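You operate a simulated robot arm through the tools that you are given. There is no shell and no other tool.

You run a simulated robot arm. Do the job below in one go: nothing can be reset, and whatever is moved stays where it is left.

JOB
Lift both green discs out of the teal dish into the teal cell slide with the damp blue brush.
Fine: wet it on the sponge first, put it back in its hole and shut the lid. Set down upright: blue brush.

Only the result counts: the job must be done as asked and must still hold three seconds after the hand-in. Knocking over, shifting, dropping, spilling or breaking anything else fails it. A push-on lid holds only when it is set on centred and level and pressed home; a screw cap is set on level and turned clockwise until tight.

ROBOT AND FRAMES
A 7-joint arm with a two-finger parallel gripper, fixed in place. Base frame: the origin is at the foot of the arm, x ahead of it, y to its left, z up; the work surface is at about z = 0.76. Readings come in m, rad, newtons and seconds.
With the tool pointing down near the work surface it reaches from about 0.34 to 0.86 m from the base axis. Its first joint turns from -2.897 to 2.897 rad. Payload 3.43 kg.
The TCP is the grasp point between the finger pads, 0.034 m short of the fingertips. In the tool frame z runs along the fingers and y along their closing line. Largest opening 0.128 m; finger width 0.024, thickness 0.012; the body of the gripper, 0.048 by 0.13 m, starts 0.096 m behind the TCP.
Orientation is that of the tool frame in the base frame, as a unit quaternion [w, x, y, z]. With the fingers straight down and closing along the base's y, the tool's x points along the base's -x, its y along +y and its z along -z.

CONTROLS
- The arm moves only by the tool move_arm. Its arguments are lists of equal length, an entry for each row: "fingers": the opening, from 0 (shut) to 1 (fully open); "slide": the shift along the tool's x, y, z in m, a list of three; "rotation": the turn, a rotation vector about the tool's x, y, z in rad, a list of three. In form: {"fingers": [fingers, ...], "slide": [[dx, dy, dz], ...], "rotation": [[ax, ay, az], ...]}. A call has 1 to 20 rows; each row shifts and turns the commanded pose from where the row before left it, along the tool's axes as they then stand. Each row takes 0.2 s and may step no farther than 0.05 m and 0.15 rad from the row before; otherwise, or with a gripper value out of range, the whole call is refused. Where a pose cannot be reached the arm comes as near as it can. A force on the tool above 40 N (or 10 N above the force at the start of the call, whichever is more), or a blocked arm, ends the call early, and 0.2 s more pass. Each finger travels about 0.153 m/s and halts on what it meets, pressing with about 24 N; the grip force reading is that of the motor and also rises with nothing between the fingers. The clock runs only during rows and for 0.2 s after the last one: add rows that do not move to give the fingers time. The reply holds the time, the measured pose of the TCP, the force on the tool along the base axes, the opening and the grip force, in the units named above and with some noise, with the torque about the TCP (base axes, N m) and any sound that the robot's microphone picked up.
- Cameras (640 x 400 px; columns grow to the right, rows downward): "scene" is fixed at [0.4048, 0.6603, 1.5497]; the picture's right is [0.90, 0.44, 0.00], its down [0.42, -0.84, -0.33] and it looks along [-0.15, 0.30, -0.94] (base axes); focal length 241 px, centre (320, 200). "wrist" rides on the gripper at [0.076, -0.011, -0.16] in the tool frame; the picture's right is [0.15, 0.99, 0.00], its down [-0.88, 0.13, -0.46] and it looks along [-0.45, 0.07, 0.89] (tool axes); focal length 234 px, centre (320, 200). There is no depth. A picture from a camera that has moved, and an enlarged one, comes with that camera's place and axes in the base frame and with its lens. The place of the scene camera against the robot may be out by one fixed shift of up to 0.025 m in any direction.
- capture(camera): a new picture of that camera. No time passes.
- enlarge(camera, box): a new picture of the part [left, top, right, bottom] of that camera's present view, enlarged. No time passes.
- finish_job(): hands the job in; it is judged then, once.

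Places have to be worked out from the pictures, the camera data and where the tool is seen. Open the gripper and draw the arm clear of the work before you hand the job in, unless the task says otherwise.

The tools are called after "Request:" by a JSON object that holds its "fn" and its "kwargs". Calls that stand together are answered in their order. move_arm: Moves the arm, as the interface text tells. Its arguments: {"type":"object","properties":{"fingers":{"type":"array","items":{"type":"number"}},"slide":{"type":"array","items":{"type":"array","items":{"type":"number"}}},"rotation":{"type":"array","items":{"type":"array","items":{"type":"number"}}}},"required":["fingers","slide","rotation"]} The other tools are called the same way: capture (camera) takes a picture; enlarge (camera, box) takes an enlarged picture of a part of a camera's view; finish_job () hands the job in.

At the start:

```text
clock: 0.0
tool_pos: [0.0887, 0.5625, 1.1319]
ee_rot: [0.0, 0.0, 1.0, -0.001]
ft_force: [0.5, 1.1, -0.3]
moment: [-0.02, 0.01, -0.01]
finger_gap: 0.1279
grip_force: 0.1
```

scene: 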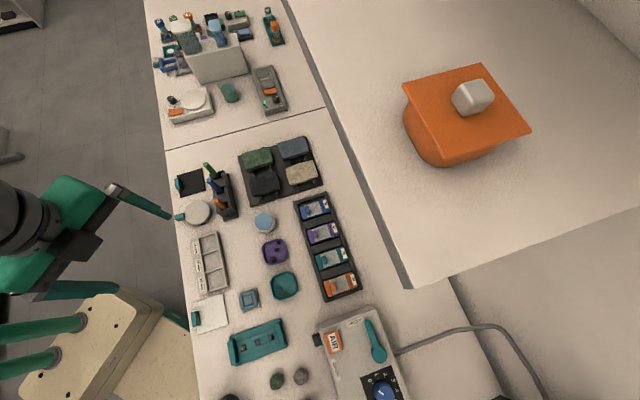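
wrist: 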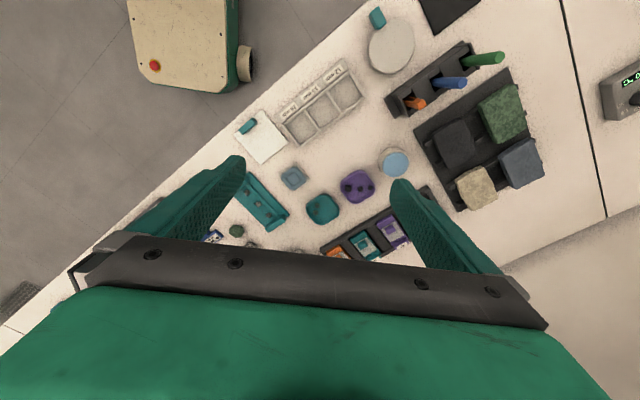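

I'll begin by looking closer at the work area: brushes stand in a rack, sponges in a dark tray, dishes and a slide rack nearby.

Request:
{"fn": "enlarge", "kwargs": {"camera": "scene", "box": [160, 130, 360, 255]}}

Request:
{"fn": "enlarge", "kwargs": {"camera": "scene", "box": [180, 220, 380, 345]}}

Request:
{"fn": "enlarge", "kwargs": {"camera": "wrist", "box": [220, 100, 420, 260]}}

Request:
{"fn": "enlarge", "kwargs": {"camera": "wrist", "box": [350, 0, 560, 200]}}

Request:
{"fn": "enlarge", "kwargs": {"camera": "scene", "box": [200, 280, 420, 400]}}

```text
3.20 times, centred on (260, 192) of scene
camera zoom: at [0.4048, 0.6603, 1.5497], right [0.9, 0.44, 0.0], down [0.42, -0.84, -0.33], along [-0.15, 0.3, -0.94], focal length 772 px, centre (512, 224)
```

zoom: 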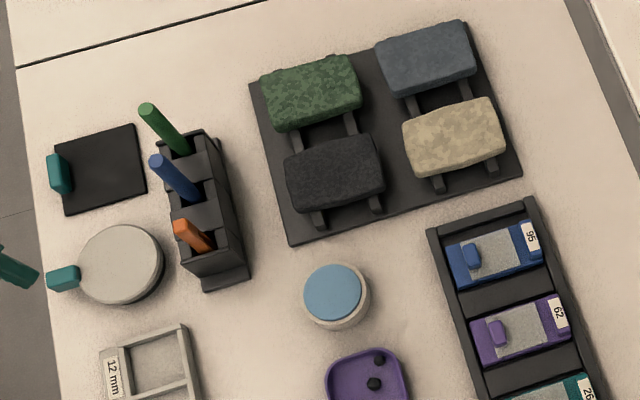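

```text
3.20 times, centred on (280, 282) of scene
camera zoom: at [0.4048, 0.6603, 1.5497], right [0.9, 0.44, 0.0], down [0.42, -0.84, -0.33], along [-0.15, 0.3, -0.94], focal length 772 px, centre (448, -64)
```

zoom: 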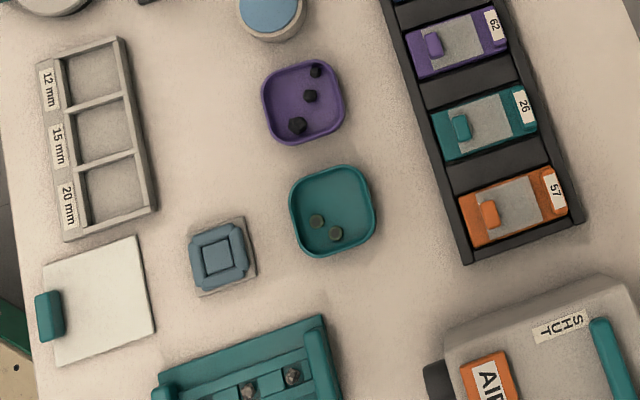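

```text
2.50 times, centred on (320, 180) of wrist
camera zoom: at [0.0133, 0.5513, 1.2923], right [-0.15, 0.99, 0.0], down [0.88, 0.13, 0.46], along [0.45, 0.07, -0.89], focal length 585 px, centre (320, 250)
```

zoom: 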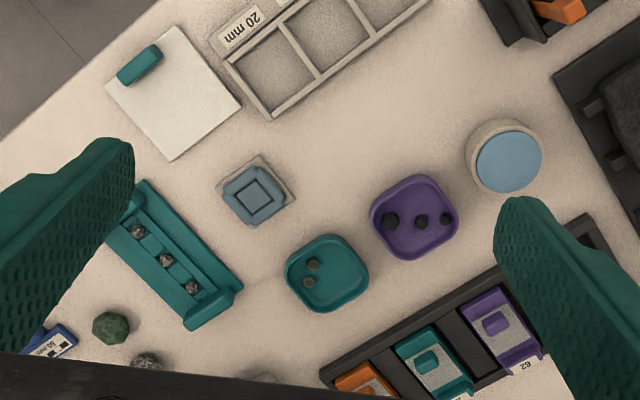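

```text
2.00 times, centred on (455, 100) of wrist
camera zoom: at [0.0133, 0.5513, 1.2923], right [-0.15, 0.99, 0.0], down [0.88, 0.13, 0.46], along [0.45, 0.07, -0.89], focal length 468 px, centre (50, 400)
```

zoom: 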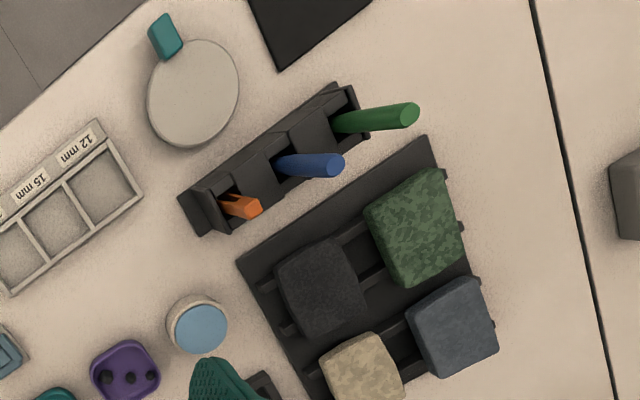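

```text
2.91 times, centred on (310, 340) of scene
camera zoom: at [0.4048, 0.6603, 1.5497], right [0.9, 0.44, 0.0], down [0.42, -0.84, -0.33], along [-0.15, 0.3, -0.94], focal length 702 px, centre (349, -207)
```

zoom: 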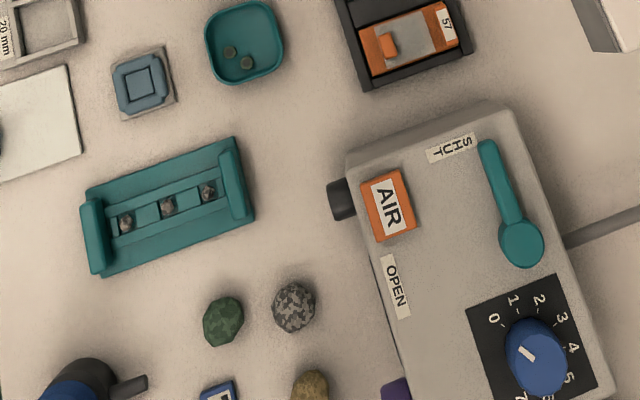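

The teal dish is near (0.31, 0.61), the blue brush near (-0.03, 0.78), and the teal slide near (0.40, 0.75). I need closer views of the brush rack, the sponges and the slide lid, so I'm lowering the wrist camera, still well above everything.

Request:
{"fn": "move_arm", "kwargs": {"fingers": [1, 1, 1, 1], "slide": [[0.035, 0.03, 0.03], [0.035, 0.03, 0.03], [0.035, 0.03, 0.03], [0.035, 0.03, 0.03]], "rotation": [[0, 0, 0], [0, 0, 0], [0, 0, 0], [0, 0, 0]]}}

Request:
{"fn": "capture", "kwargs": {"camera": "wrist"}}

```text
refused: row 1 steps farther than a row can; nothing moved
```

```text
taken
camera wrist: at [0.0133, 0.5513, 1.2923], right [-0.15, 0.99, 0.0], down [0.88, 0.13, 0.46], along [0.45, 0.07, -0.89], focal length 234 px, centre (320, 200)
```

wrist: 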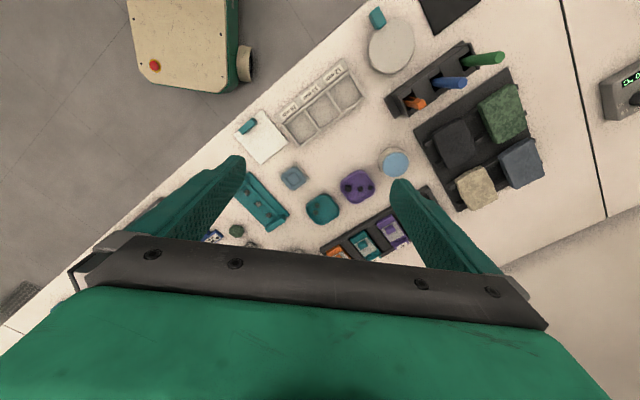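

The step was too long (over 0.05 m), so I'm splitting it into smaller ones.

Request:
{"fn": "move_arm", "kwargs": {"fingers": [1, 1, 1, 1, 1], "slide": [[0.03, 0.025, 0.025], [0.03, 0.025, 0.025], [0.03, 0.025, 0.025], [0.03, 0.025, 0.025], [0.02, 0.02, 0.03]], "rotation": [[0, 0, 0], [0, 0, 0], [0, 0, 0], [0, 0, 0], [0, 0, 0]]}}

Request:
{"fn": "capture", "kwargs": {"camera": "wrist"}}

```text
clock: 1.2
tool_pos: [-0.05, 0.6818, 1.0036]
ee_rot: [0.0, 0.001, 1.0, 0.0]
ft_force: [0.4, -0.3, 0.5]
moment: [0.0, 0.03, 0.0]
finger_gap: 0.1279
grip_force: 0.0
```

```text
taken
camera wrist: at [-0.1262, 0.6709, 1.1624], right [-0.15, 0.99, 0.0], down [0.88, 0.13, 0.46], along [0.45, 0.07, -0.89], focal length 234 px, centre (320, 200)
```

wrist: 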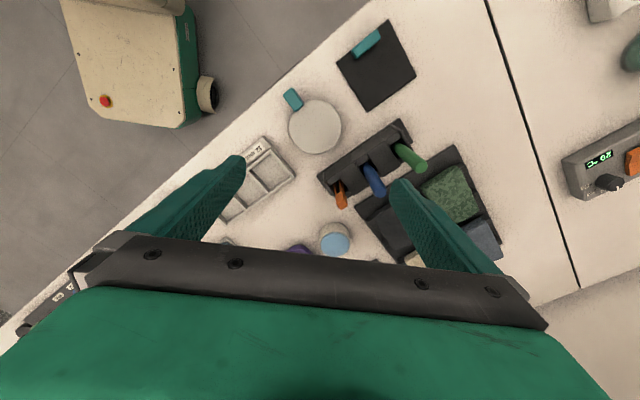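

Request:
{"fn": "enlarge", "kwargs": {"camera": "wrist", "box": [280, 90, 520, 270]}}

Request:
{"fn": "enlarge", "kwargs": {"camera": "scene", "box": [170, 140, 270, 230]}}

Request:
{"fn": "enlarge", "kwargs": {"camera": "scene", "box": [290, 190, 370, 310]}}

```text
2.22 times, centred on (400, 180) of wrist
camera zoom: at [-0.1262, 0.6709, 1.1624], right [-0.15, 0.99, 0.0], down [0.88, 0.13, 0.46], along [0.45, 0.07, -0.89], focal length 520 px, centre (142, 244)
```

zoom: 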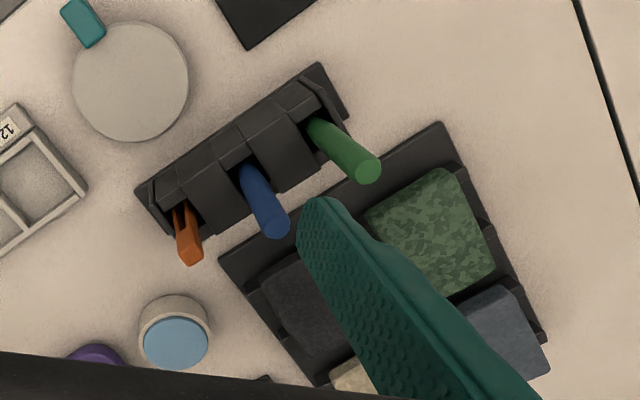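

```text
4.44 times, centred on (220, 185) of scene
camera zoom: at [0.4048, 0.6603, 1.5497], right [0.9, 0.44, 0.0], down [0.42, -0.84, -0.33], along [-0.15, 0.3, -0.94], focal length 1072 px, centre (764, 267)
```

zoom: 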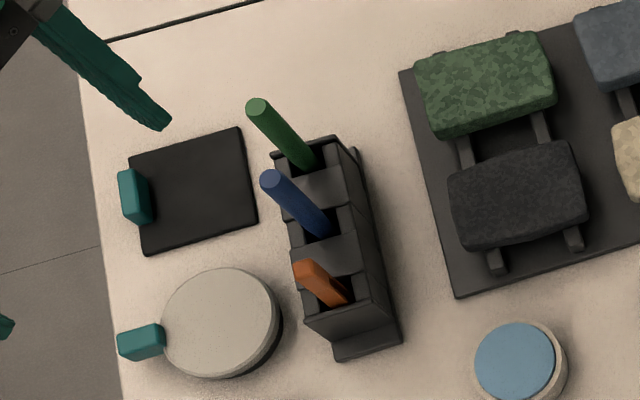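

```text
3.33 times, centred on (330, 250) of scene
camera zoom: at [0.4048, 0.6603, 1.5497], right [0.9, 0.44, 0.0], down [0.42, -0.84, -0.33], along [-0.15, 0.3, -0.94], focal length 804 px, centre (287, 33)
```

zoom: 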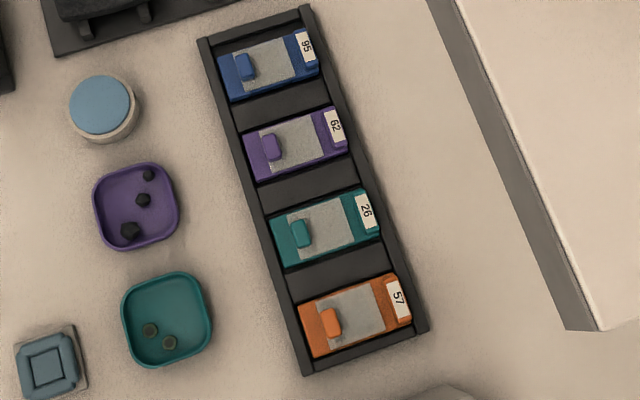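

The brushes stand upright in a three-slot rack and the round blue pad in the pot looks like the sponge. Next I fly over to the slide rack to see how the teal slide's lid works.

Request:
{"fn": "move_arm", "kwargs": {"fingers": [1, 1, 1, 1, 1, 1, 1], "slide": [[-0.045, 0.005, 0], [-0.045, 0.005, 0], [-0.045, 0.005, 0], [-0.045, 0.005, 0], [-0.045, 0.005, 0.02], [-0.04, 0.005, 0.02], [-0.02, 0, 0.02]], "rotation": [[0, 0, 0], [0, 0, 0], [0, 0, 0], [0, 0, 0], [0, 0, 0], [0, 0, 0], [0, 0, 0]]}}

Request:
{"fn": "capture", "kwargs": {"camera": "wrist"}}

Request:
{"fn": "enlarge", "kwargs": {"camera": "wrist", "box": [240, 60, 400, 220]}}

```text
clock: 2.8
tool_pos: [0.2341, 0.712, 0.9419]
ee_rot: [0.0, -0.001, 1.0, 0.0]
ft_force: [0.5, 0.0, 0.0]
moment: [0.05, 0.01, 0.0]
finger_gap: 0.128
grip_force: 0.0
```

```text
taken
camera wrist: at [0.1586, 0.7013, 1.1015], right [-0.15, 0.99, 0.0], down [0.88, 0.13, 0.46], along [0.45, 0.07, -0.89], focal length 234 px, centre (320, 200)
```

wrist: 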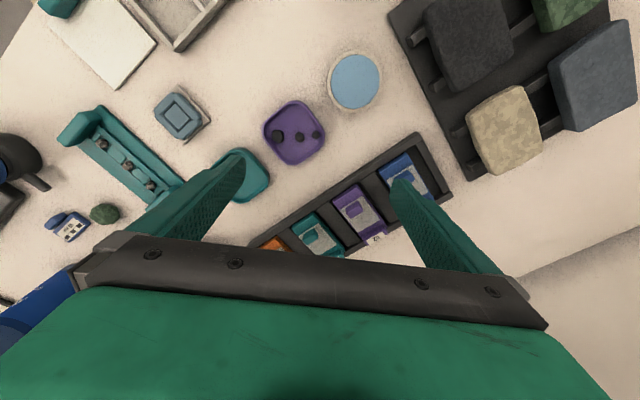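

```text
2.50 times, centred on (320, 140) of wrist
camera zoom: at [0.1586, 0.7013, 1.1015], right [-0.15, 0.99, 0.0], down [0.88, 0.13, 0.46], along [0.45, 0.07, -0.89], focal length 585 px, centre (320, 350)
```

zoom: 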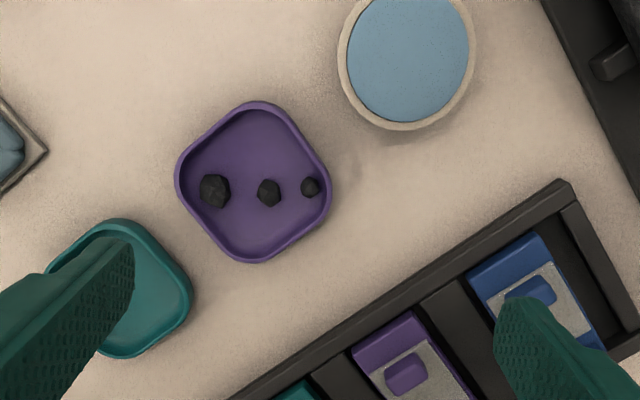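

The porous light-blue disc in the pot is clearly the sponge. The slides sit under the gripper body in this view, so I back off along -x to see them.

Request:
{"fn": "move_arm", "kwargs": {"fingers": [1, 1, 1], "slide": [[0.035, 0.01, 0.0], [0.035, 0.01, 0.0], [0.03, 0.01, 0.0]], "rotation": [[0, 0, 0], [0, 0, 0], [0, 0, 0]]}}

Request:
{"fn": "capture", "kwargs": {"camera": "wrist"}}

Request:
{"fn": "enlarge", "kwargs": {"camera": "wrist", "box": [240, 110, 400, 230]}}

```text
clock: 3.6
tool_pos: [0.1348, 0.7436, 0.9427]
ee_rot: [0.0, 0.0, 1.0, -0.001]
ft_force: [-0.2, 0.1, 0.4]
moment: [0.03, 0.05, 0.03]
finger_gap: 0.1281
grip_force: 0.0
```

```text
taken
camera wrist: at [0.0584, 0.7314, 1.1025], right [-0.15, 0.99, 0.0], down [0.88, 0.13, 0.46], along [0.45, 0.07, -0.89], focal length 234 px, centre (320, 200)
```

wrist: 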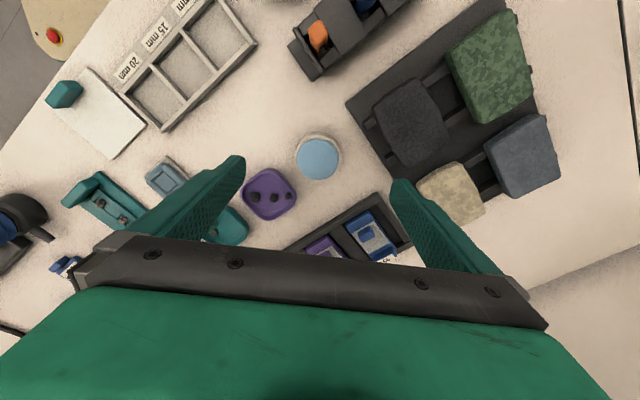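

```text
3.33 times, centred on (320, 170) of wrist
camera zoom: at [0.0584, 0.7314, 1.1025], right [-0.15, 0.99, 0.0], down [0.88, 0.13, 0.46], along [0.45, 0.07, -0.89], focal length 781 px, centre (320, 300)
```

zoom: 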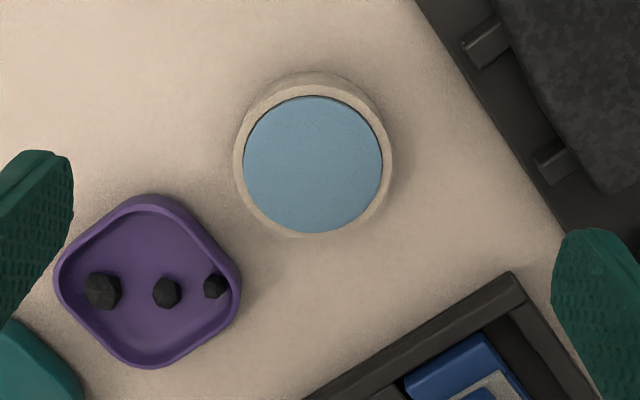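

Image "down" points to +x, so I went the wrong way; the sponge pot and dishes are clear though. I move out towards +x so the slides come above the gripper in the picture.

Request:
{"fn": "move_arm", "kwargs": {"fingers": [1, 1, 1, 1, 1, 1], "slide": [[-0.04, -0.005, 0.0], [-0.04, -0.005, 0.0], [-0.04, -0.005, 0.0], [-0.04, 0, 0.0], [-0.04, 0, 0.0], [-0.035, 0, 0.0]], "rotation": [[0, 0, 0], [0, 0, 0], [0, 0, 0], [0, 0, 0], [0, 0, 0], [0, 0, 0]]}}

Request:
{"fn": "capture", "kwargs": {"camera": "wrist"}}

Request:
{"fn": "enlarge", "kwargs": {"camera": "wrist", "box": [240, 110, 400, 230]}}

```text
clock: 5.0
tool_pos: [0.3702, 0.7282, 0.9438]
ee_rot: [-0.001, -0.002, 1.0, 0.0]
ft_force: [-0.7, -0.9, 0.2]
moment: [-0.01, -0.06, 0.02]
finger_gap: 0.128
grip_force: 0.0
```

```text
taken
camera wrist: at [0.2942, 0.7168, 1.1021], right [-0.15, 0.99, 0.0], down [0.88, 0.13, 0.46], along [0.45, 0.07, -0.89], focal length 234 px, centre (320, 200)
```

wrist: 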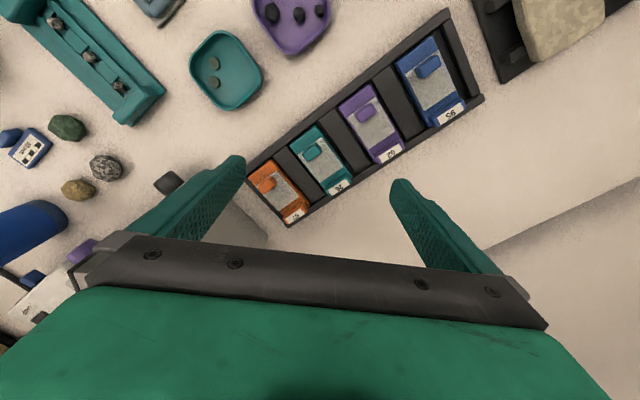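

```text
3.33 times, centred on (320, 170) of wrist
camera zoom: at [0.2942, 0.7168, 1.1021], right [-0.15, 0.99, 0.0], down [0.88, 0.13, 0.46], along [0.45, 0.07, -0.89], focal length 781 px, centre (320, 300)
```

zoom: 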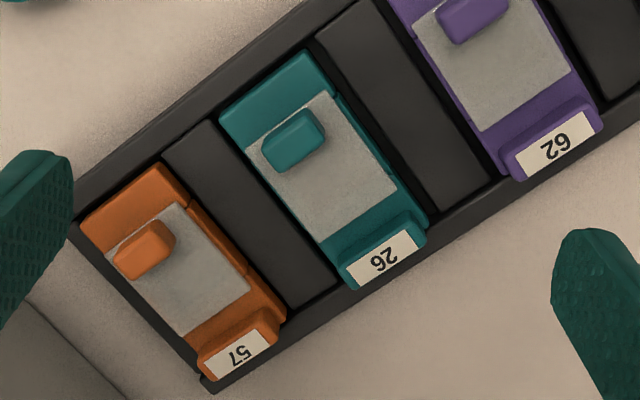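

Slide 26's frosted plate with a teal knob looks like the lid. I lower about 0.09 m for a close look to learn whether it slides.

Request:
{"fn": "move_arm", "kwargs": {"fingers": [1, 1, 1], "slide": [[-0.01, 0.0, 0.03], [-0.005, 0, 0.03], [-0.005, 0, 0.03]], "rotation": [[0, 0, 0], [0, 0, 0], [0, 0, 0]]}}

Request:
{"fn": "capture", "kwargs": {"camera": "wrist"}}

Request:
{"fn": "enlarge", "kwargs": {"camera": "wrist", "box": [250, 110, 370, 230]}}

```text
clock: 5.8
tool_pos: [0.3897, 0.7282, 0.8543]
ee_rot: [0.001, -0.001, 1.0, 0.0]
ft_force: [-0.1, -0.4, -0.2]
moment: [0.01, -0.03, 0.02]
finger_gap: 0.1278
grip_force: 0.2
```

```text
taken
camera wrist: at [0.3143, 0.7161, 1.0125], right [-0.15, 0.99, 0.0], down [0.88, 0.13, 0.46], along [0.45, 0.07, -0.89], focal length 234 px, centre (320, 200)
```

wrist: 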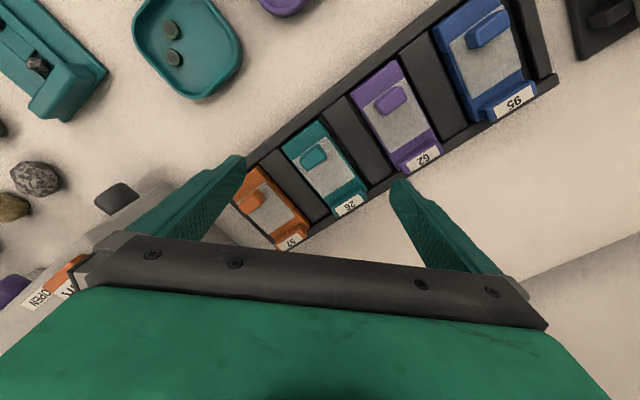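

```text
3.33 times, centred on (310, 170) of wrist
camera zoom: at [0.3143, 0.7161, 1.0125], right [-0.15, 0.99, 0.0], down [0.88, 0.13, 0.46], along [0.45, 0.07, -0.89], focal length 781 px, centre (353, 300)
```

zoom: 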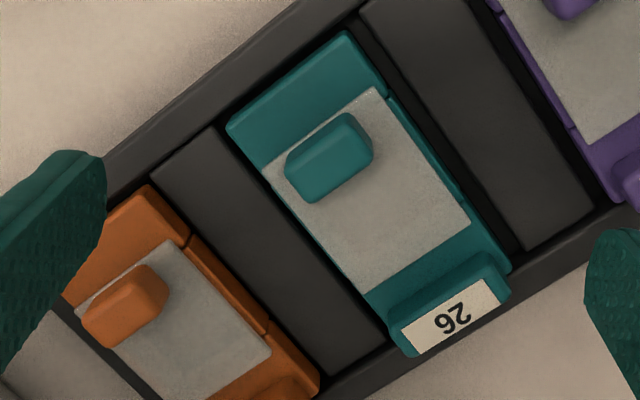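

The plate seems to ride between side rails, with the knob at the end away from the label. To be sure I take an oblique view by backing off and tilting the camera towards the slides.

Request:
{"fn": "move_arm", "kwargs": {"fingers": [1, 1, 1, 1, 1, 1, 1, 1, 1], "slide": [[0.035, 0, -0.02], [0.035, 0, 0], [0.035, 0, 0], [0.035, 0, 0], [0, 0, 0], [0, 0, 0], [0, 0, 0], [0, 0, 0], [0, 0, 0]], "rotation": [[0, 0, 0], [0, 0, 0], [0, 0, 0], [0, 0, 0], [0, -0.15, 0], [0, -0.15, 0], [0, -0.15, 0], [0, -0.15, 0], [0, 0, 0]]}}

Request:
{"fn": "capture", "kwargs": {"camera": "wrist"}}

Request:
{"fn": "enlarge", "kwargs": {"camera": "wrist", "box": [260, 100, 420, 230]}}

```text
clock: 7.8
tool_pos: [0.2487, 0.7274, 0.8729]
ee_rot: [0.296, 0.0, 0.955, 0.0]
ft_force: [-0.4, 0.0, -0.1]
moment: [0.01, 0.02, -0.03]
finger_gap: 0.1283
grip_force: 0.1
```

```text
taken
camera wrist: at [0.0962, 0.7165, 0.9617], right [-0.12, 0.99, -0.08], down [0.47, 0.13, 0.87], along [0.88, 0.07, -0.48], focal length 234 px, centre (320, 200)
```

wrist: 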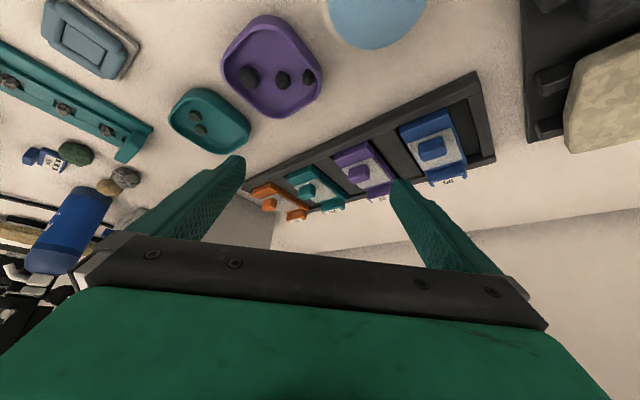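

```text
3.08 times, centred on (340, 165) of wrist
camera zoom: at [0.0962, 0.7165, 0.9617], right [-0.12, 0.99, -0.08], down [0.47, 0.13, 0.87], along [0.88, 0.07, -0.48], focal length 720 px, centre (258, 308)
```

zoom: 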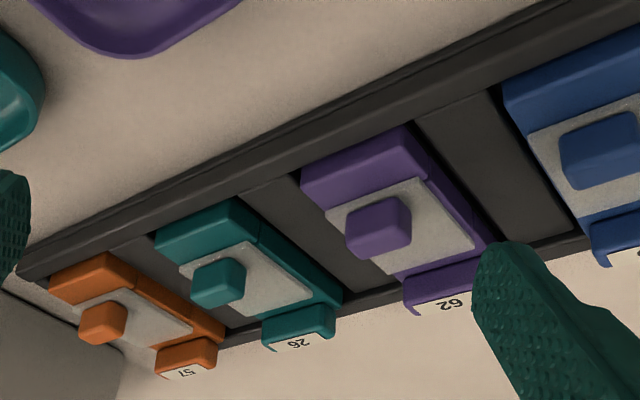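

I zoom into the teal slide from this oblique angle to compare the heights of the end block, plate and rails.

Request:
{"fn": "enlarge", "kwargs": {"camera": "wrist", "box": [285, 150, 355, 220]}}

Request:
{"fn": "enlarge", "kwargs": {"camera": "wrist", "box": [395, 95, 475, 195]}}

Request:
{"fn": "enlarge", "kwargs": {"camera": "scene", "box": [305, 235, 365, 280]}}

```text
5.71 times, centred on (320, 185) of wrist
camera zoom: at [0.0962, 0.7165, 0.9617], right [-0.12, 0.99, -0.08], down [0.47, 0.13, 0.87], along [0.88, 0.07, -0.48], focal length 1338 px, centre (320, 286)
```

zoom: 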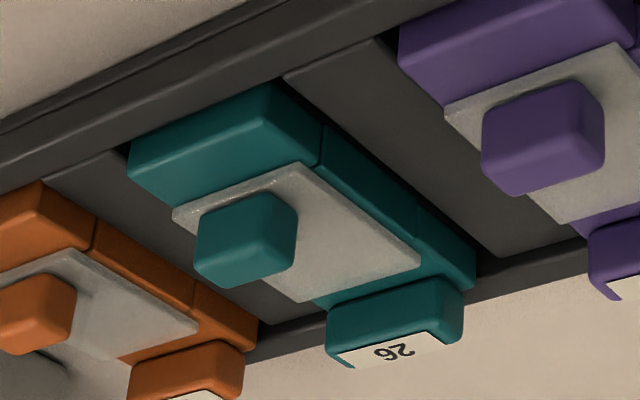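

```text
4.00 times, centred on (435, 145) of wrist
camera zoom: at [0.0962, 0.7165, 0.9617], right [-0.12, 0.99, -0.08], down [0.47, 0.13, 0.87], along [0.88, 0.07, -0.48], focal length 937 px, centre (-140, 420)
```

zoom: 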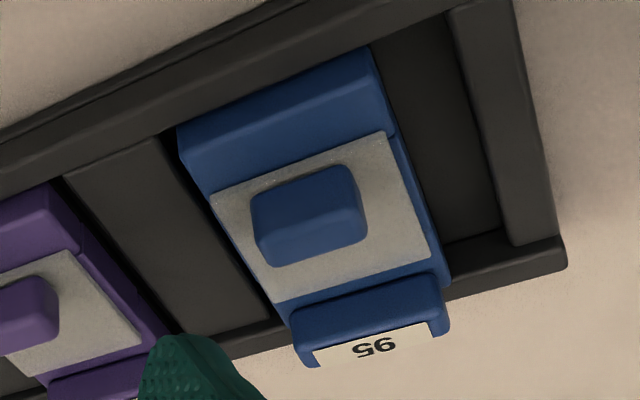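

```text
8.89 times, centred on (335, 258) of scene
camera zoom: at [0.4048, 0.6603, 1.5497], right [0.9, 0.44, 0.0], down [0.42, -0.84, -0.33], along [-0.15, 0.3, -0.94], focal length 2145 px, centre (187, -311)
```

zoom: 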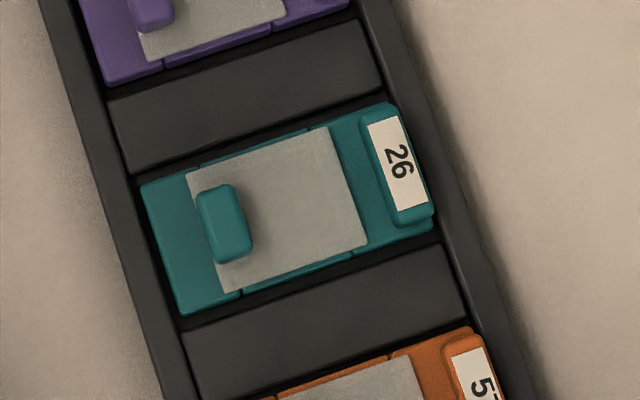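

Now it's clear: the grey lid plate lies on top of the well, its knob nearer the end block; the slide's long axis runs about 43° in base. I level the tool, yaw it so the fingers close across the slide's width, and move above the teal slide.

Request:
{"fn": "move_arm", "kwargs": {"fingers": [1, 1, 1, 1, 1, 1, 1, 1, 1, 1, 1, 1, 1], "slide": [[0, 0, 0], [0, 0, 0], [0, 0, 0], [0, 0, 0], [0, 0, 0], [0, 0, 0], [0, 0, 0], [0, 0, 0], [0, 0, 0], [-0.0253, -0.0226, 0], [-0.0253, -0.0226, 0], [-0.0253, -0.0226, 0], [-0.0253, -0.0226, 0]], "rotation": [[0, 0.15, 0], [0, 0.15, 0], [0, 0.15, 0], [0, 0.15, 0], [0, 0, -0.15], [0, 0, -0.15], [0, 0, -0.15], [0, 0, -0.15], [0, 0, -0.15], [0, 0, 0], [0, 0, 0], [0, 0, 0], [0, 0, 0]]}}

Request:
{"fn": "capture", "kwargs": {"camera": "wrist"}}

Request:
{"fn": "enlarge", "kwargs": {"camera": "wrist", "box": [250, 110, 390, 230]}}

```text
clock: 10.6
tool_pos: [0.3854, 0.7302, 0.8726]
ee_rot: [0.0, -0.366, 0.931, 0.0]
ft_force: [0.2, -0.1, 0.1]
moment: [0.01, -0.01, -0.01]
finger_gap: 0.128
grip_force: 0.1
```

```text
taken
camera wrist: at [0.3371, 0.6708, 1.0321], right [-0.78, 0.62, 0.0], down [0.56, 0.7, 0.46], along [0.28, 0.36, -0.89], focal length 234 px, centre (320, 200)
```

wrist: 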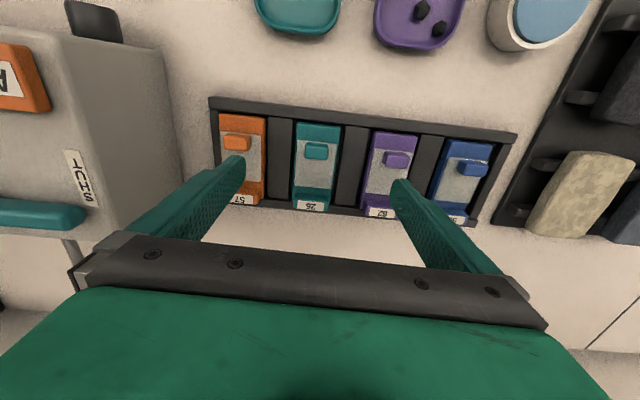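

```text
3.33 times, centred on (320, 170) of wrist
camera zoom: at [0.3371, 0.6708, 1.0321], right [-0.78, 0.62, 0.0], down [0.56, 0.7, 0.46], along [0.28, 0.36, -0.89], focal length 781 px, centre (320, 300)
```

zoom: 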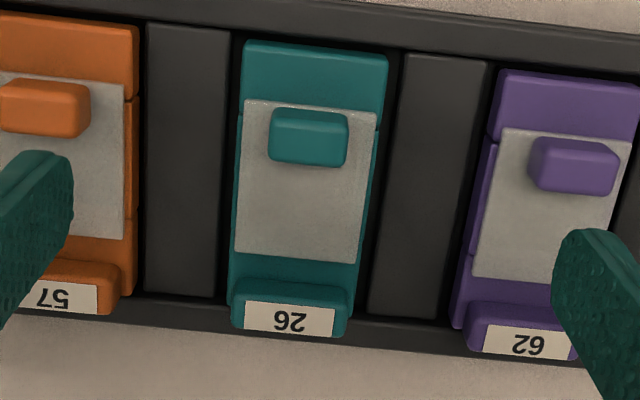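

Good view: the rack axis is at ~135°, the slide axis at ~45°, and the teal knob is near (0.380, 0.7205, ~0.79). I centre over the knob, trim the yaw, narrow the fingers and lower a little to check alignment.

Request:
{"fn": "move_arm", "kwargs": {"fingers": [0.45, 0.45, 0.45], "slide": [[0.0106, -0.0034, 0.0], [0, 0, 0.016], [0, 0, 0.016]], "rotation": [[0, 0, -0.04], [0, 0, 0], [0, 0, 0]]}}

Request:
{"fn": "capture", "kwargs": {"camera": "wrist"}}

Request:
{"fn": "enlarge", "kwargs": {"camera": "wrist", "box": [250, 110, 390, 230]}}

```text
clock: 11.4
tool_pos: [0.381, 0.7199, 0.8411]
ee_rot: [0.0, -0.384, 0.923, 0.0]
ft_force: [-0.2, -0.4, 0.6]
moment: [-0.01, 0.02, -0.01]
finger_gap: 0.0576
grip_force: 0.1
```

```text
taken
camera wrist: at [0.3343, 0.6588, 1.0001], right [-0.81, 0.59, 0.0], down [0.53, 0.72, 0.46], along [0.27, 0.37, -0.89], focal length 234 px, centre (320, 200)
```

wrist: 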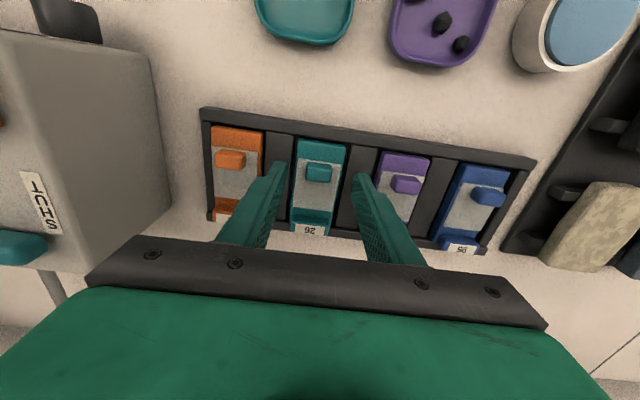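

```text
3.33 times, centred on (320, 170) of wrist
camera zoom: at [0.3343, 0.6588, 1.0001], right [-0.81, 0.59, 0.0], down [0.53, 0.72, 0.46], along [0.27, 0.37, -0.89], focal length 781 px, centre (320, 300)
```

zoom: 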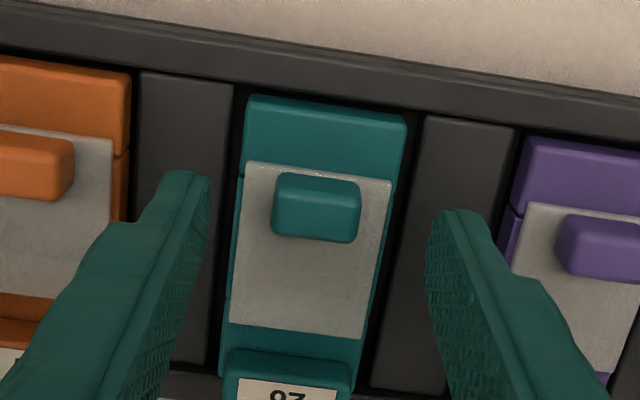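

The knob is centred under the TCP at about (0.380, 0.720), with its top near z≈0.79. I lower so the fingertips straddle the knob, keeping an eye on force.

Request:
{"fn": "move_arm", "kwargs": {"fingers": [0.45, 0.45, 0.45], "slide": [[0, 0, 0.01], [0, 0, 0.007], [0, 0, 0.005]], "rotation": [[0, 0, 0], [0, 0, 0], [0, 0, 0]]}}

Request:
{"fn": "enlarge", "kwargs": {"camera": "wrist", "box": [250, 130, 390, 250]}}

Request:
{"fn": "enlarge", "kwargs": {"camera": "scene", "box": [290, 215, 380, 285]}}

```text
clock: 12.2
tool_pos: [0.3784, 0.7203, 0.8191]
ee_rot: [0.0, -0.385, 0.923, 0.0]
ft_force: [-0.6, 0.2, 1.0]
moment: [0.05, 0.01, 0.01]
finger_gap: 0.0575
grip_force: 0.1
```

```text
3.33 times, centred on (320, 190) of wrist
camera zoom: at [0.3339, 0.6589, 0.9781], right [-0.81, 0.59, 0.0], down [0.53, 0.72, 0.46], along [0.27, 0.37, -0.89], focal length 781 px, centre (320, 233)
```

zoom: 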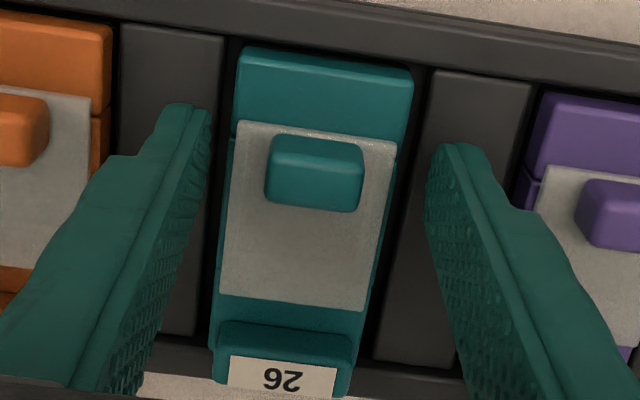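

```text
5.71 times, centred on (335, 250) of scene
camera zoom: at [0.4048, 0.6603, 1.5497], right [0.9, 0.44, 0.0], down [0.42, -0.84, -0.33], along [-0.15, 0.3, -0.94], focal length 1379 px, centre (234, -86)
```

zoom: 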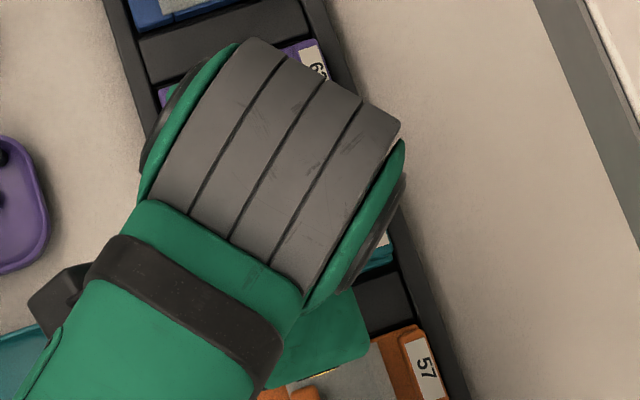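

The tips are around the knob's sides; I trim 1.5 mm sideways, lower 3 mm, and close to see whether the gap stops at the knob's width (~0.022 m).

Request:
{"fn": "move_arm", "kwargs": {"fingers": [0.45, 0.45, 0.3, 0.2, 0.16, 0.16], "slide": [[0, -0.0015, 0.0], [0, 0, 0.003], [0, 0, 0], [0, 0, 0], [0, 0, 0], [0, 0, 0]], "rotation": [[0, 0, 0], [0, 0, 0], [0, 0, 0], [0, 0, 0], [0, 0, 0], [0, 0, 0]]}}

Request:
{"fn": "enlarge", "kwargs": {"camera": "wrist", "box": [250, 130, 390, 250]}}

```text
clock: 13.6
tool_pos: [0.3801, 0.7198, 0.8155]
ee_rot: [0.001, -0.385, 0.923, 0.0]
ft_force: [-0.3, 0.0, 0.2]
moment: [-0.01, 0.0, 0.03]
finger_gap: 0.0455
grip_force: 24.2
```

```text
3.33 times, centred on (320, 190) of wrist
camera zoom: at [0.3352, 0.6576, 0.9754], right [-0.81, 0.59, 0.0], down [0.53, 0.72, 0.46], along [0.27, 0.37, -0.89], focal length 781 px, centre (320, 233)
```

zoom: 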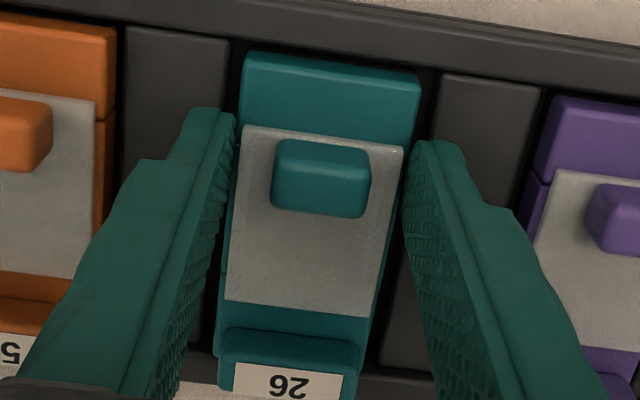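

The fingers stopped at 0.0455 — that is the slide body, so its top is higher than I judged (~0.79) and the knob top near 0.80–0.805. I open, rise 12 mm, shift 3 mm toward the block, and look again.

Request:
{"fn": "move_arm", "kwargs": {"fingers": [0.45, 0.45, 0.45, 0.45], "slide": [[0, 0, 0], [0, 0, -0.006], [0, 0, -0.007], [0.003, 0, 0]], "rotation": [[0, 0, 0], [0, 0, 0], [0, 0, 0], [0, 0, 0]]}}

Request:
{"fn": "enlarge", "kwargs": {"camera": "wrist", "box": [250, 130, 390, 250]}}

```text
clock: 14.6
tool_pos: [0.3788, 0.7171, 0.8301]
ee_rot: [0.001, -0.385, 0.923, 0.0]
ft_force: [0.5, -0.1, -0.4]
moment: [-0.03, 0.03, 0.01]
finger_gap: 0.0575
grip_force: 0.2
```

```text
3.33 times, centred on (320, 190) of wrist
camera zoom: at [0.3328, 0.6558, 0.9886], right [-0.81, 0.59, 0.0], down [0.53, 0.72, 0.46], along [0.27, 0.37, -0.89], focal length 781 px, centre (320, 233)
```

zoom: 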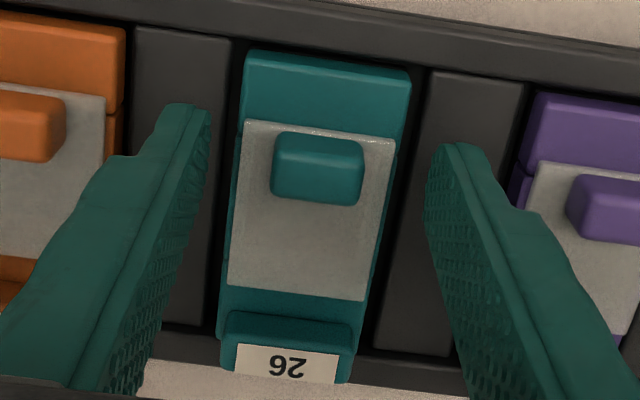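

Scaling by the known 0.0455 body width puts the block top around 0.783 and the knob top near 0.80. I lower 3 mm (tips ≈0.7915) and close on the knob.

Request:
{"fn": "move_arm", "kwargs": {"fingers": [0.45, 0.35, 0.25, 0.14, 0.14, 0.14], "slide": [[0, 0, 0.003], [0, 0, 0], [0, 0, 0], [0, 0, 0], [0, 0, 0], [0, 0, 0]], "rotation": [[0, 0, 0], [0, 0, 0], [0, 0, 0], [0, 0, 0], [0, 0, 0], [0, 0, 0]]}}

Request:
{"fn": "enlarge", "kwargs": {"camera": "wrist", "box": [250, 130, 390, 250]}}

```text
clock: 16.0
tool_pos: [0.3777, 0.7177, 0.827]
ee_rot: [0.0, -0.385, 0.923, 0.0]
ft_force: [0.0, 0.2, 0.2]
moment: [0.04, -0.05, -0.04]
finger_gap: 0.0228
grip_force: 24.0
```

```text
3.33 times, centred on (320, 190) of wrist
camera zoom: at [0.3329, 0.6559, 0.9854], right [-0.81, 0.59, 0.0], down [0.53, 0.72, 0.46], along [0.27, 0.37, -0.89], focal length 781 px, centre (320, 233)
```

zoom: 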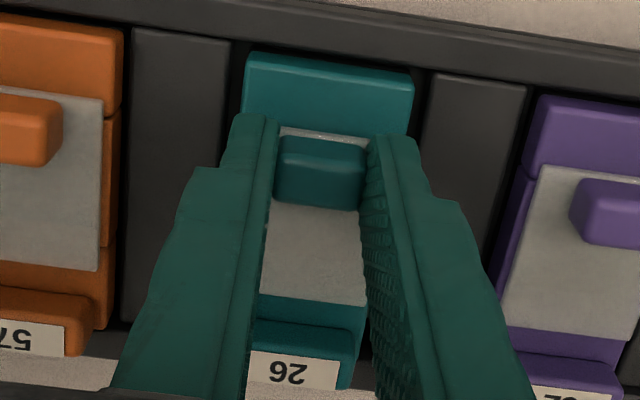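

Gripped the knob (0.0228 m gap, 24 N). I try sliding it 4 mm towards the end block and read the force.

Request:
{"fn": "move_arm", "kwargs": {"fingers": [0.14, 0.14], "slide": [[0.002, 0, 0], [0.002, 0, 0]], "rotation": [[0, 0, 0], [0, 0, 0]]}}

Request:
{"fn": "enlarge", "kwargs": {"camera": "wrist", "box": [250, 130, 390, 250]}}

```text
clock: 16.6
tool_pos: [0.3749, 0.7149, 0.8262]
ee_rot: [0.0, -0.385, 0.923, 0.0]
ft_force: [-0.6, 0.4, 0.6]
moment: [0.06, -0.05, 0.01]
finger_gap: 0.0229
grip_force: 24.2
```

```text
3.33 times, centred on (320, 190) of wrist
camera zoom: at [0.3301, 0.6529, 0.9854], right [-0.81, 0.59, 0.0], down [0.53, 0.72, 0.46], along [0.27, 0.37, -0.89], focal length 781 px, centre (320, 233)
```

zoom: 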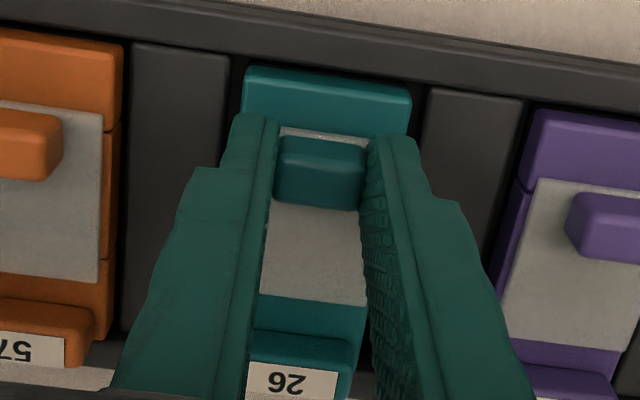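

It slides with almost no force, so it's a sliding lid opening towards the block. I continue 24 mm further in small steps.

Request:
{"fn": "move_arm", "kwargs": {"fingers": [0.14, 0.14, 0.14, 0.14], "slide": [[0.006, 0, 0], [0.006, 0, 0], [0.006, 0, 0], [0.006, 0, 0]], "rotation": [[0, 0, 0], [0, 0, 0], [0, 0, 0], [0, 0, 0]]}}

Request:
{"fn": "capture", "kwargs": {"camera": "wrist"}}

Request:
{"fn": "enlarge", "kwargs": {"camera": "wrist", "box": [250, 130, 390, 250]}}

```text
clock: 17.6
tool_pos: [0.3588, 0.697, 0.8259]
ee_rot: [0.0, -0.385, 0.923, 0.0]
ft_force: [-0.2, 0.0, 0.9]
moment: [0.09, -0.09, 0.01]
finger_gap: 0.0229
grip_force: 24.2
```

```text
taken
camera wrist: at [0.3132, 0.6356, 0.9854], right [-0.81, 0.59, 0.0], down [0.53, 0.72, 0.46], along [0.27, 0.37, -0.89], focal length 234 px, centre (320, 200)
```

wrist: 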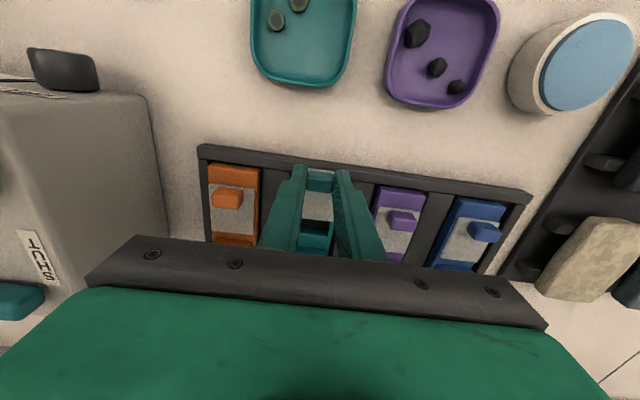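

```text
3.33 times, centred on (320, 190) of wrist
camera zoom: at [0.3132, 0.6356, 0.9854], right [-0.81, 0.59, 0.0], down [0.53, 0.72, 0.46], along [0.27, 0.37, -0.89], focal length 781 px, centre (320, 233)
```

zoom: 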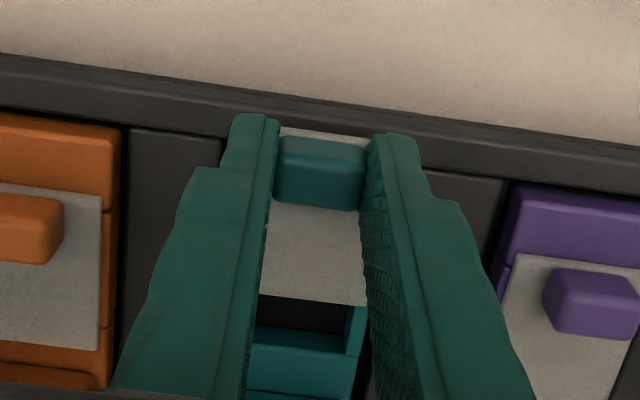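

The well is opening up. I push on a further 10 mm in 2.5 mm steps to reach the end of travel while watching force.

Request:
{"fn": "move_arm", "kwargs": {"fingers": [0.14, 0.14, 0.14, 0.14], "slide": [[0.0025, 0, 0], [0.0025, 0, 0], [0.0025, 0, 0], [0.0025, 0, 0]], "rotation": [[0, 0, 0], [0, 0, 0], [0, 0, 0], [0, 0, 0]]}}

Request:
{"fn": "enlarge", "kwargs": {"camera": "wrist", "box": [250, 130, 390, 250]}}

```text
clock: 18.6
tool_pos: [0.3517, 0.6908, 0.8265]
ee_rot: [0.0, -0.386, 0.923, 0.0]
ft_force: [0.4, -0.2, 0.8]
moment: [-0.04, -0.02, -0.02]
finger_gap: 0.0224
grip_force: 24.1
```

```text
3.33 times, centred on (320, 190) of wrist
camera zoom: at [0.3062, 0.6287, 0.9853], right [-0.81, 0.59, 0.0], down [0.53, 0.72, 0.46], along [0.27, 0.37, -0.89], focal length 781 px, centre (320, 233)
```

zoom: 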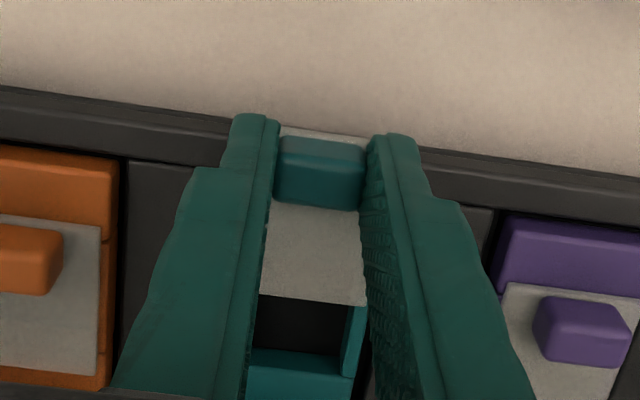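

Total opening is about 38 mm with no resistance; the well should be mostly exposed. I release the knob, rise and look.

Request:
{"fn": "move_arm", "kwargs": {"fingers": [0.3, 0.45, 0.45, 0.45, 0.45], "slide": [[0, 0, 0], [0, 0, 0], [0, 0, -0.02], [0, 0, -0.03], [-0.03, 0, -0.03]], "rotation": [[0, 0, 0], [0, 0, 0], [0, 0, 0], [0, 0, 0], [0, 0, 0]]}}

Request:
{"fn": "capture", "kwargs": {"camera": "wrist"}}

Request:
{"fn": "enlarge", "kwargs": {"camera": "wrist", "box": [260, 120, 380, 220]}}

```text
clock: 19.8
tool_pos: [0.373, 0.7125, 0.9066]
ee_rot: [0.0, -0.386, 0.923, -0.001]
ft_force: [0.4, 0.4, 0.6]
moment: [-0.01, 0.01, 0.03]
finger_gap: 0.0577
grip_force: 0.0
```

```text
taken
camera wrist: at [0.3277, 0.6497, 1.0659], right [-0.81, 0.59, 0.0], down [0.53, 0.72, 0.46], along [0.27, 0.37, -0.89], focal length 234 px, centre (320, 200)
```

wrist: 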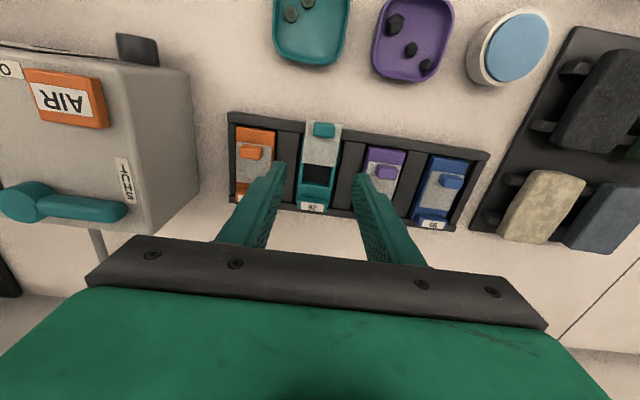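

```text
4.00 times, centred on (320, 170) of wrist
camera zoom: at [0.3277, 0.6497, 1.0659], right [-0.81, 0.59, 0.0], down [0.53, 0.72, 0.46], along [0.27, 0.37, -0.89], focal length 937 px, centre (320, 320)
```

zoom: 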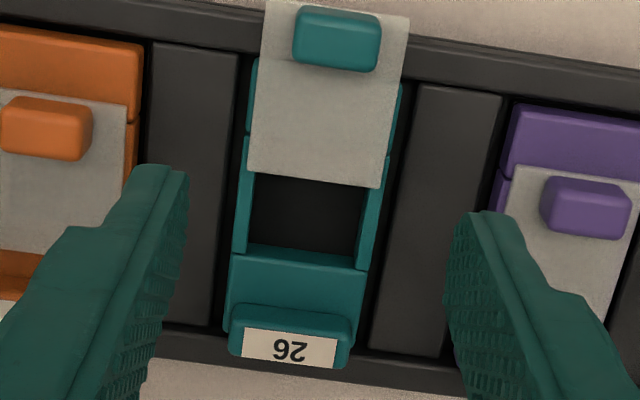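

The lid still covers part of the well (about 10 mm). I regrip the knob and ease it further toward its stop.

Request:
{"fn": "move_arm", "kwargs": {"fingers": [0.45, 0.45, 0.45, 0.3, 0.14, 0.14, 0.14, 0.14, 0.14, 0.14], "slide": [[0.03, 0, 0.03], [0, 0, 0.03], [0, 0, 0.02], [0, 0, 0], [0, 0, 0], [0, 0, 0], [0.002, 0, 0], [0.002, 0, 0], [0.002, 0, 0], [0.002, 0, 0]], "rotation": [[0, 0, 0], [0, 0, 0], [0, 0, 0], [0, 0, 0], [0, 0, 0], [0, 0, 0], [0, 0, 0], [0, 0, 0], [0, 0, 0], [0, 0, 0]]}}

Request:
{"fn": "enlarge", "kwargs": {"camera": "wrist", "box": [250, 130, 390, 250]}}

```text
clock: 22.0
tool_pos: [0.3459, 0.6855, 0.826]
ee_rot: [0.0, -0.385, 0.923, 0.001]
ft_force: [0.0, -0.2, -0.3]
moment: [0.0, 0.01, -0.02]
finger_gap: 0.0225
grip_force: 23.7
```

```text
3.33 times, centred on (320, 190) of wrist
camera zoom: at [0.3009, 0.6233, 0.9852], right [-0.81, 0.59, 0.0], down [0.53, 0.72, 0.46], along [0.27, 0.37, -0.89], focal length 781 px, centre (320, 233)
```

zoom: 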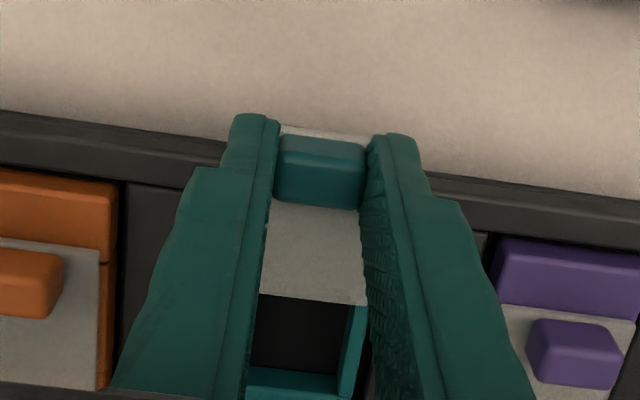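

No stop felt at ~46 mm. I bring it back 3 mm to stay safely supported, release, and check.

Request:
{"fn": "move_arm", "kwargs": {"fingers": [0.14, 0.14, 0.2, 0.3, 0.45, 0.45], "slide": [[-0.002, 0, 0], [-0.001, 0, 0], [0, 0, 0], [0, 0, 0], [0, 0, 0], [0, 0, 0]], "rotation": [[0, 0, 0], [0, 0, 0], [0, 0, 0], [0, 0, 0], [0, 0, 0], [0, 0, 0]]}}

Request:
{"fn": "move_arm", "kwargs": {"fingers": [0.45, 0.45, 0.45], "slide": [[0, 0, -0.02], [0, 0, -0.03], [-0.03, 0, -0.03]], "rotation": [[0, 0, 0], [0, 0, 0], [0, 0, 0]]}}

Request:
{"fn": "enlarge", "kwargs": {"camera": "wrist", "box": [260, 110, 380, 210]}}

Request:
{"fn": "enlarge", "kwargs": {"camera": "wrist", "box": [260, 0, 460, 100]}}

```text
clock: 23.4
tool_pos: [0.3485, 0.6876, 0.826]
ee_rot: [-0.001, -0.386, 0.923, 0.0]
ft_force: [0.2, -0.4, -0.4]
moment: [-0.01, 0.0, 0.01]
finger_gap: 0.0579
grip_force: 0.1
```

```text
clock: 24.2
tool_pos: [0.3692, 0.7077, 0.9066]
ee_rot: [0.0, -0.386, 0.923, 0.0]
ft_force: [0.5, 0.4, -0.3]
moment: [0.0, 0.03, 0.0]
finger_gap: 0.0576
grip_force: 0.0
```

```text
4.00 times, centred on (320, 160) of wrist
camera zoom: at [0.3245, 0.6469, 1.0653], right [-0.81, 0.59, 0.0], down [0.53, 0.72, 0.46], along [0.27, 0.37, -0.89], focal length 937 px, centre (320, 360)
```

zoom: 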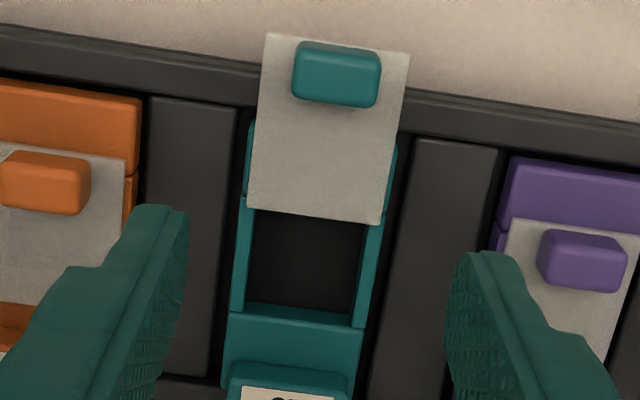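

```text
3.20 times, centred on (360, 50) of wrist
camera zoom: at [0.3245, 0.6469, 1.0653], right [-0.81, 0.59, 0.0], down [0.53, 0.72, 0.46], along [0.27, 0.37, -0.89], focal length 749 px, centre (192, 680)
```

zoom: 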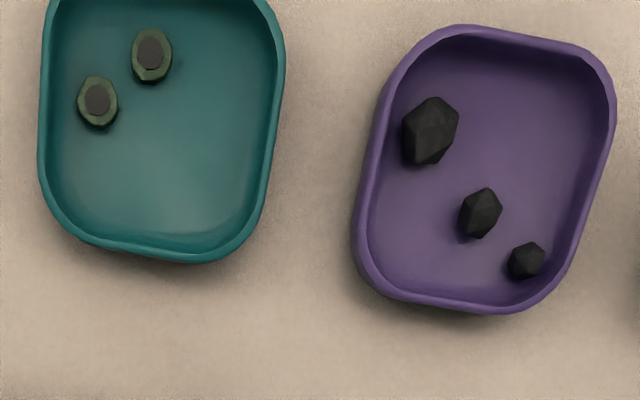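

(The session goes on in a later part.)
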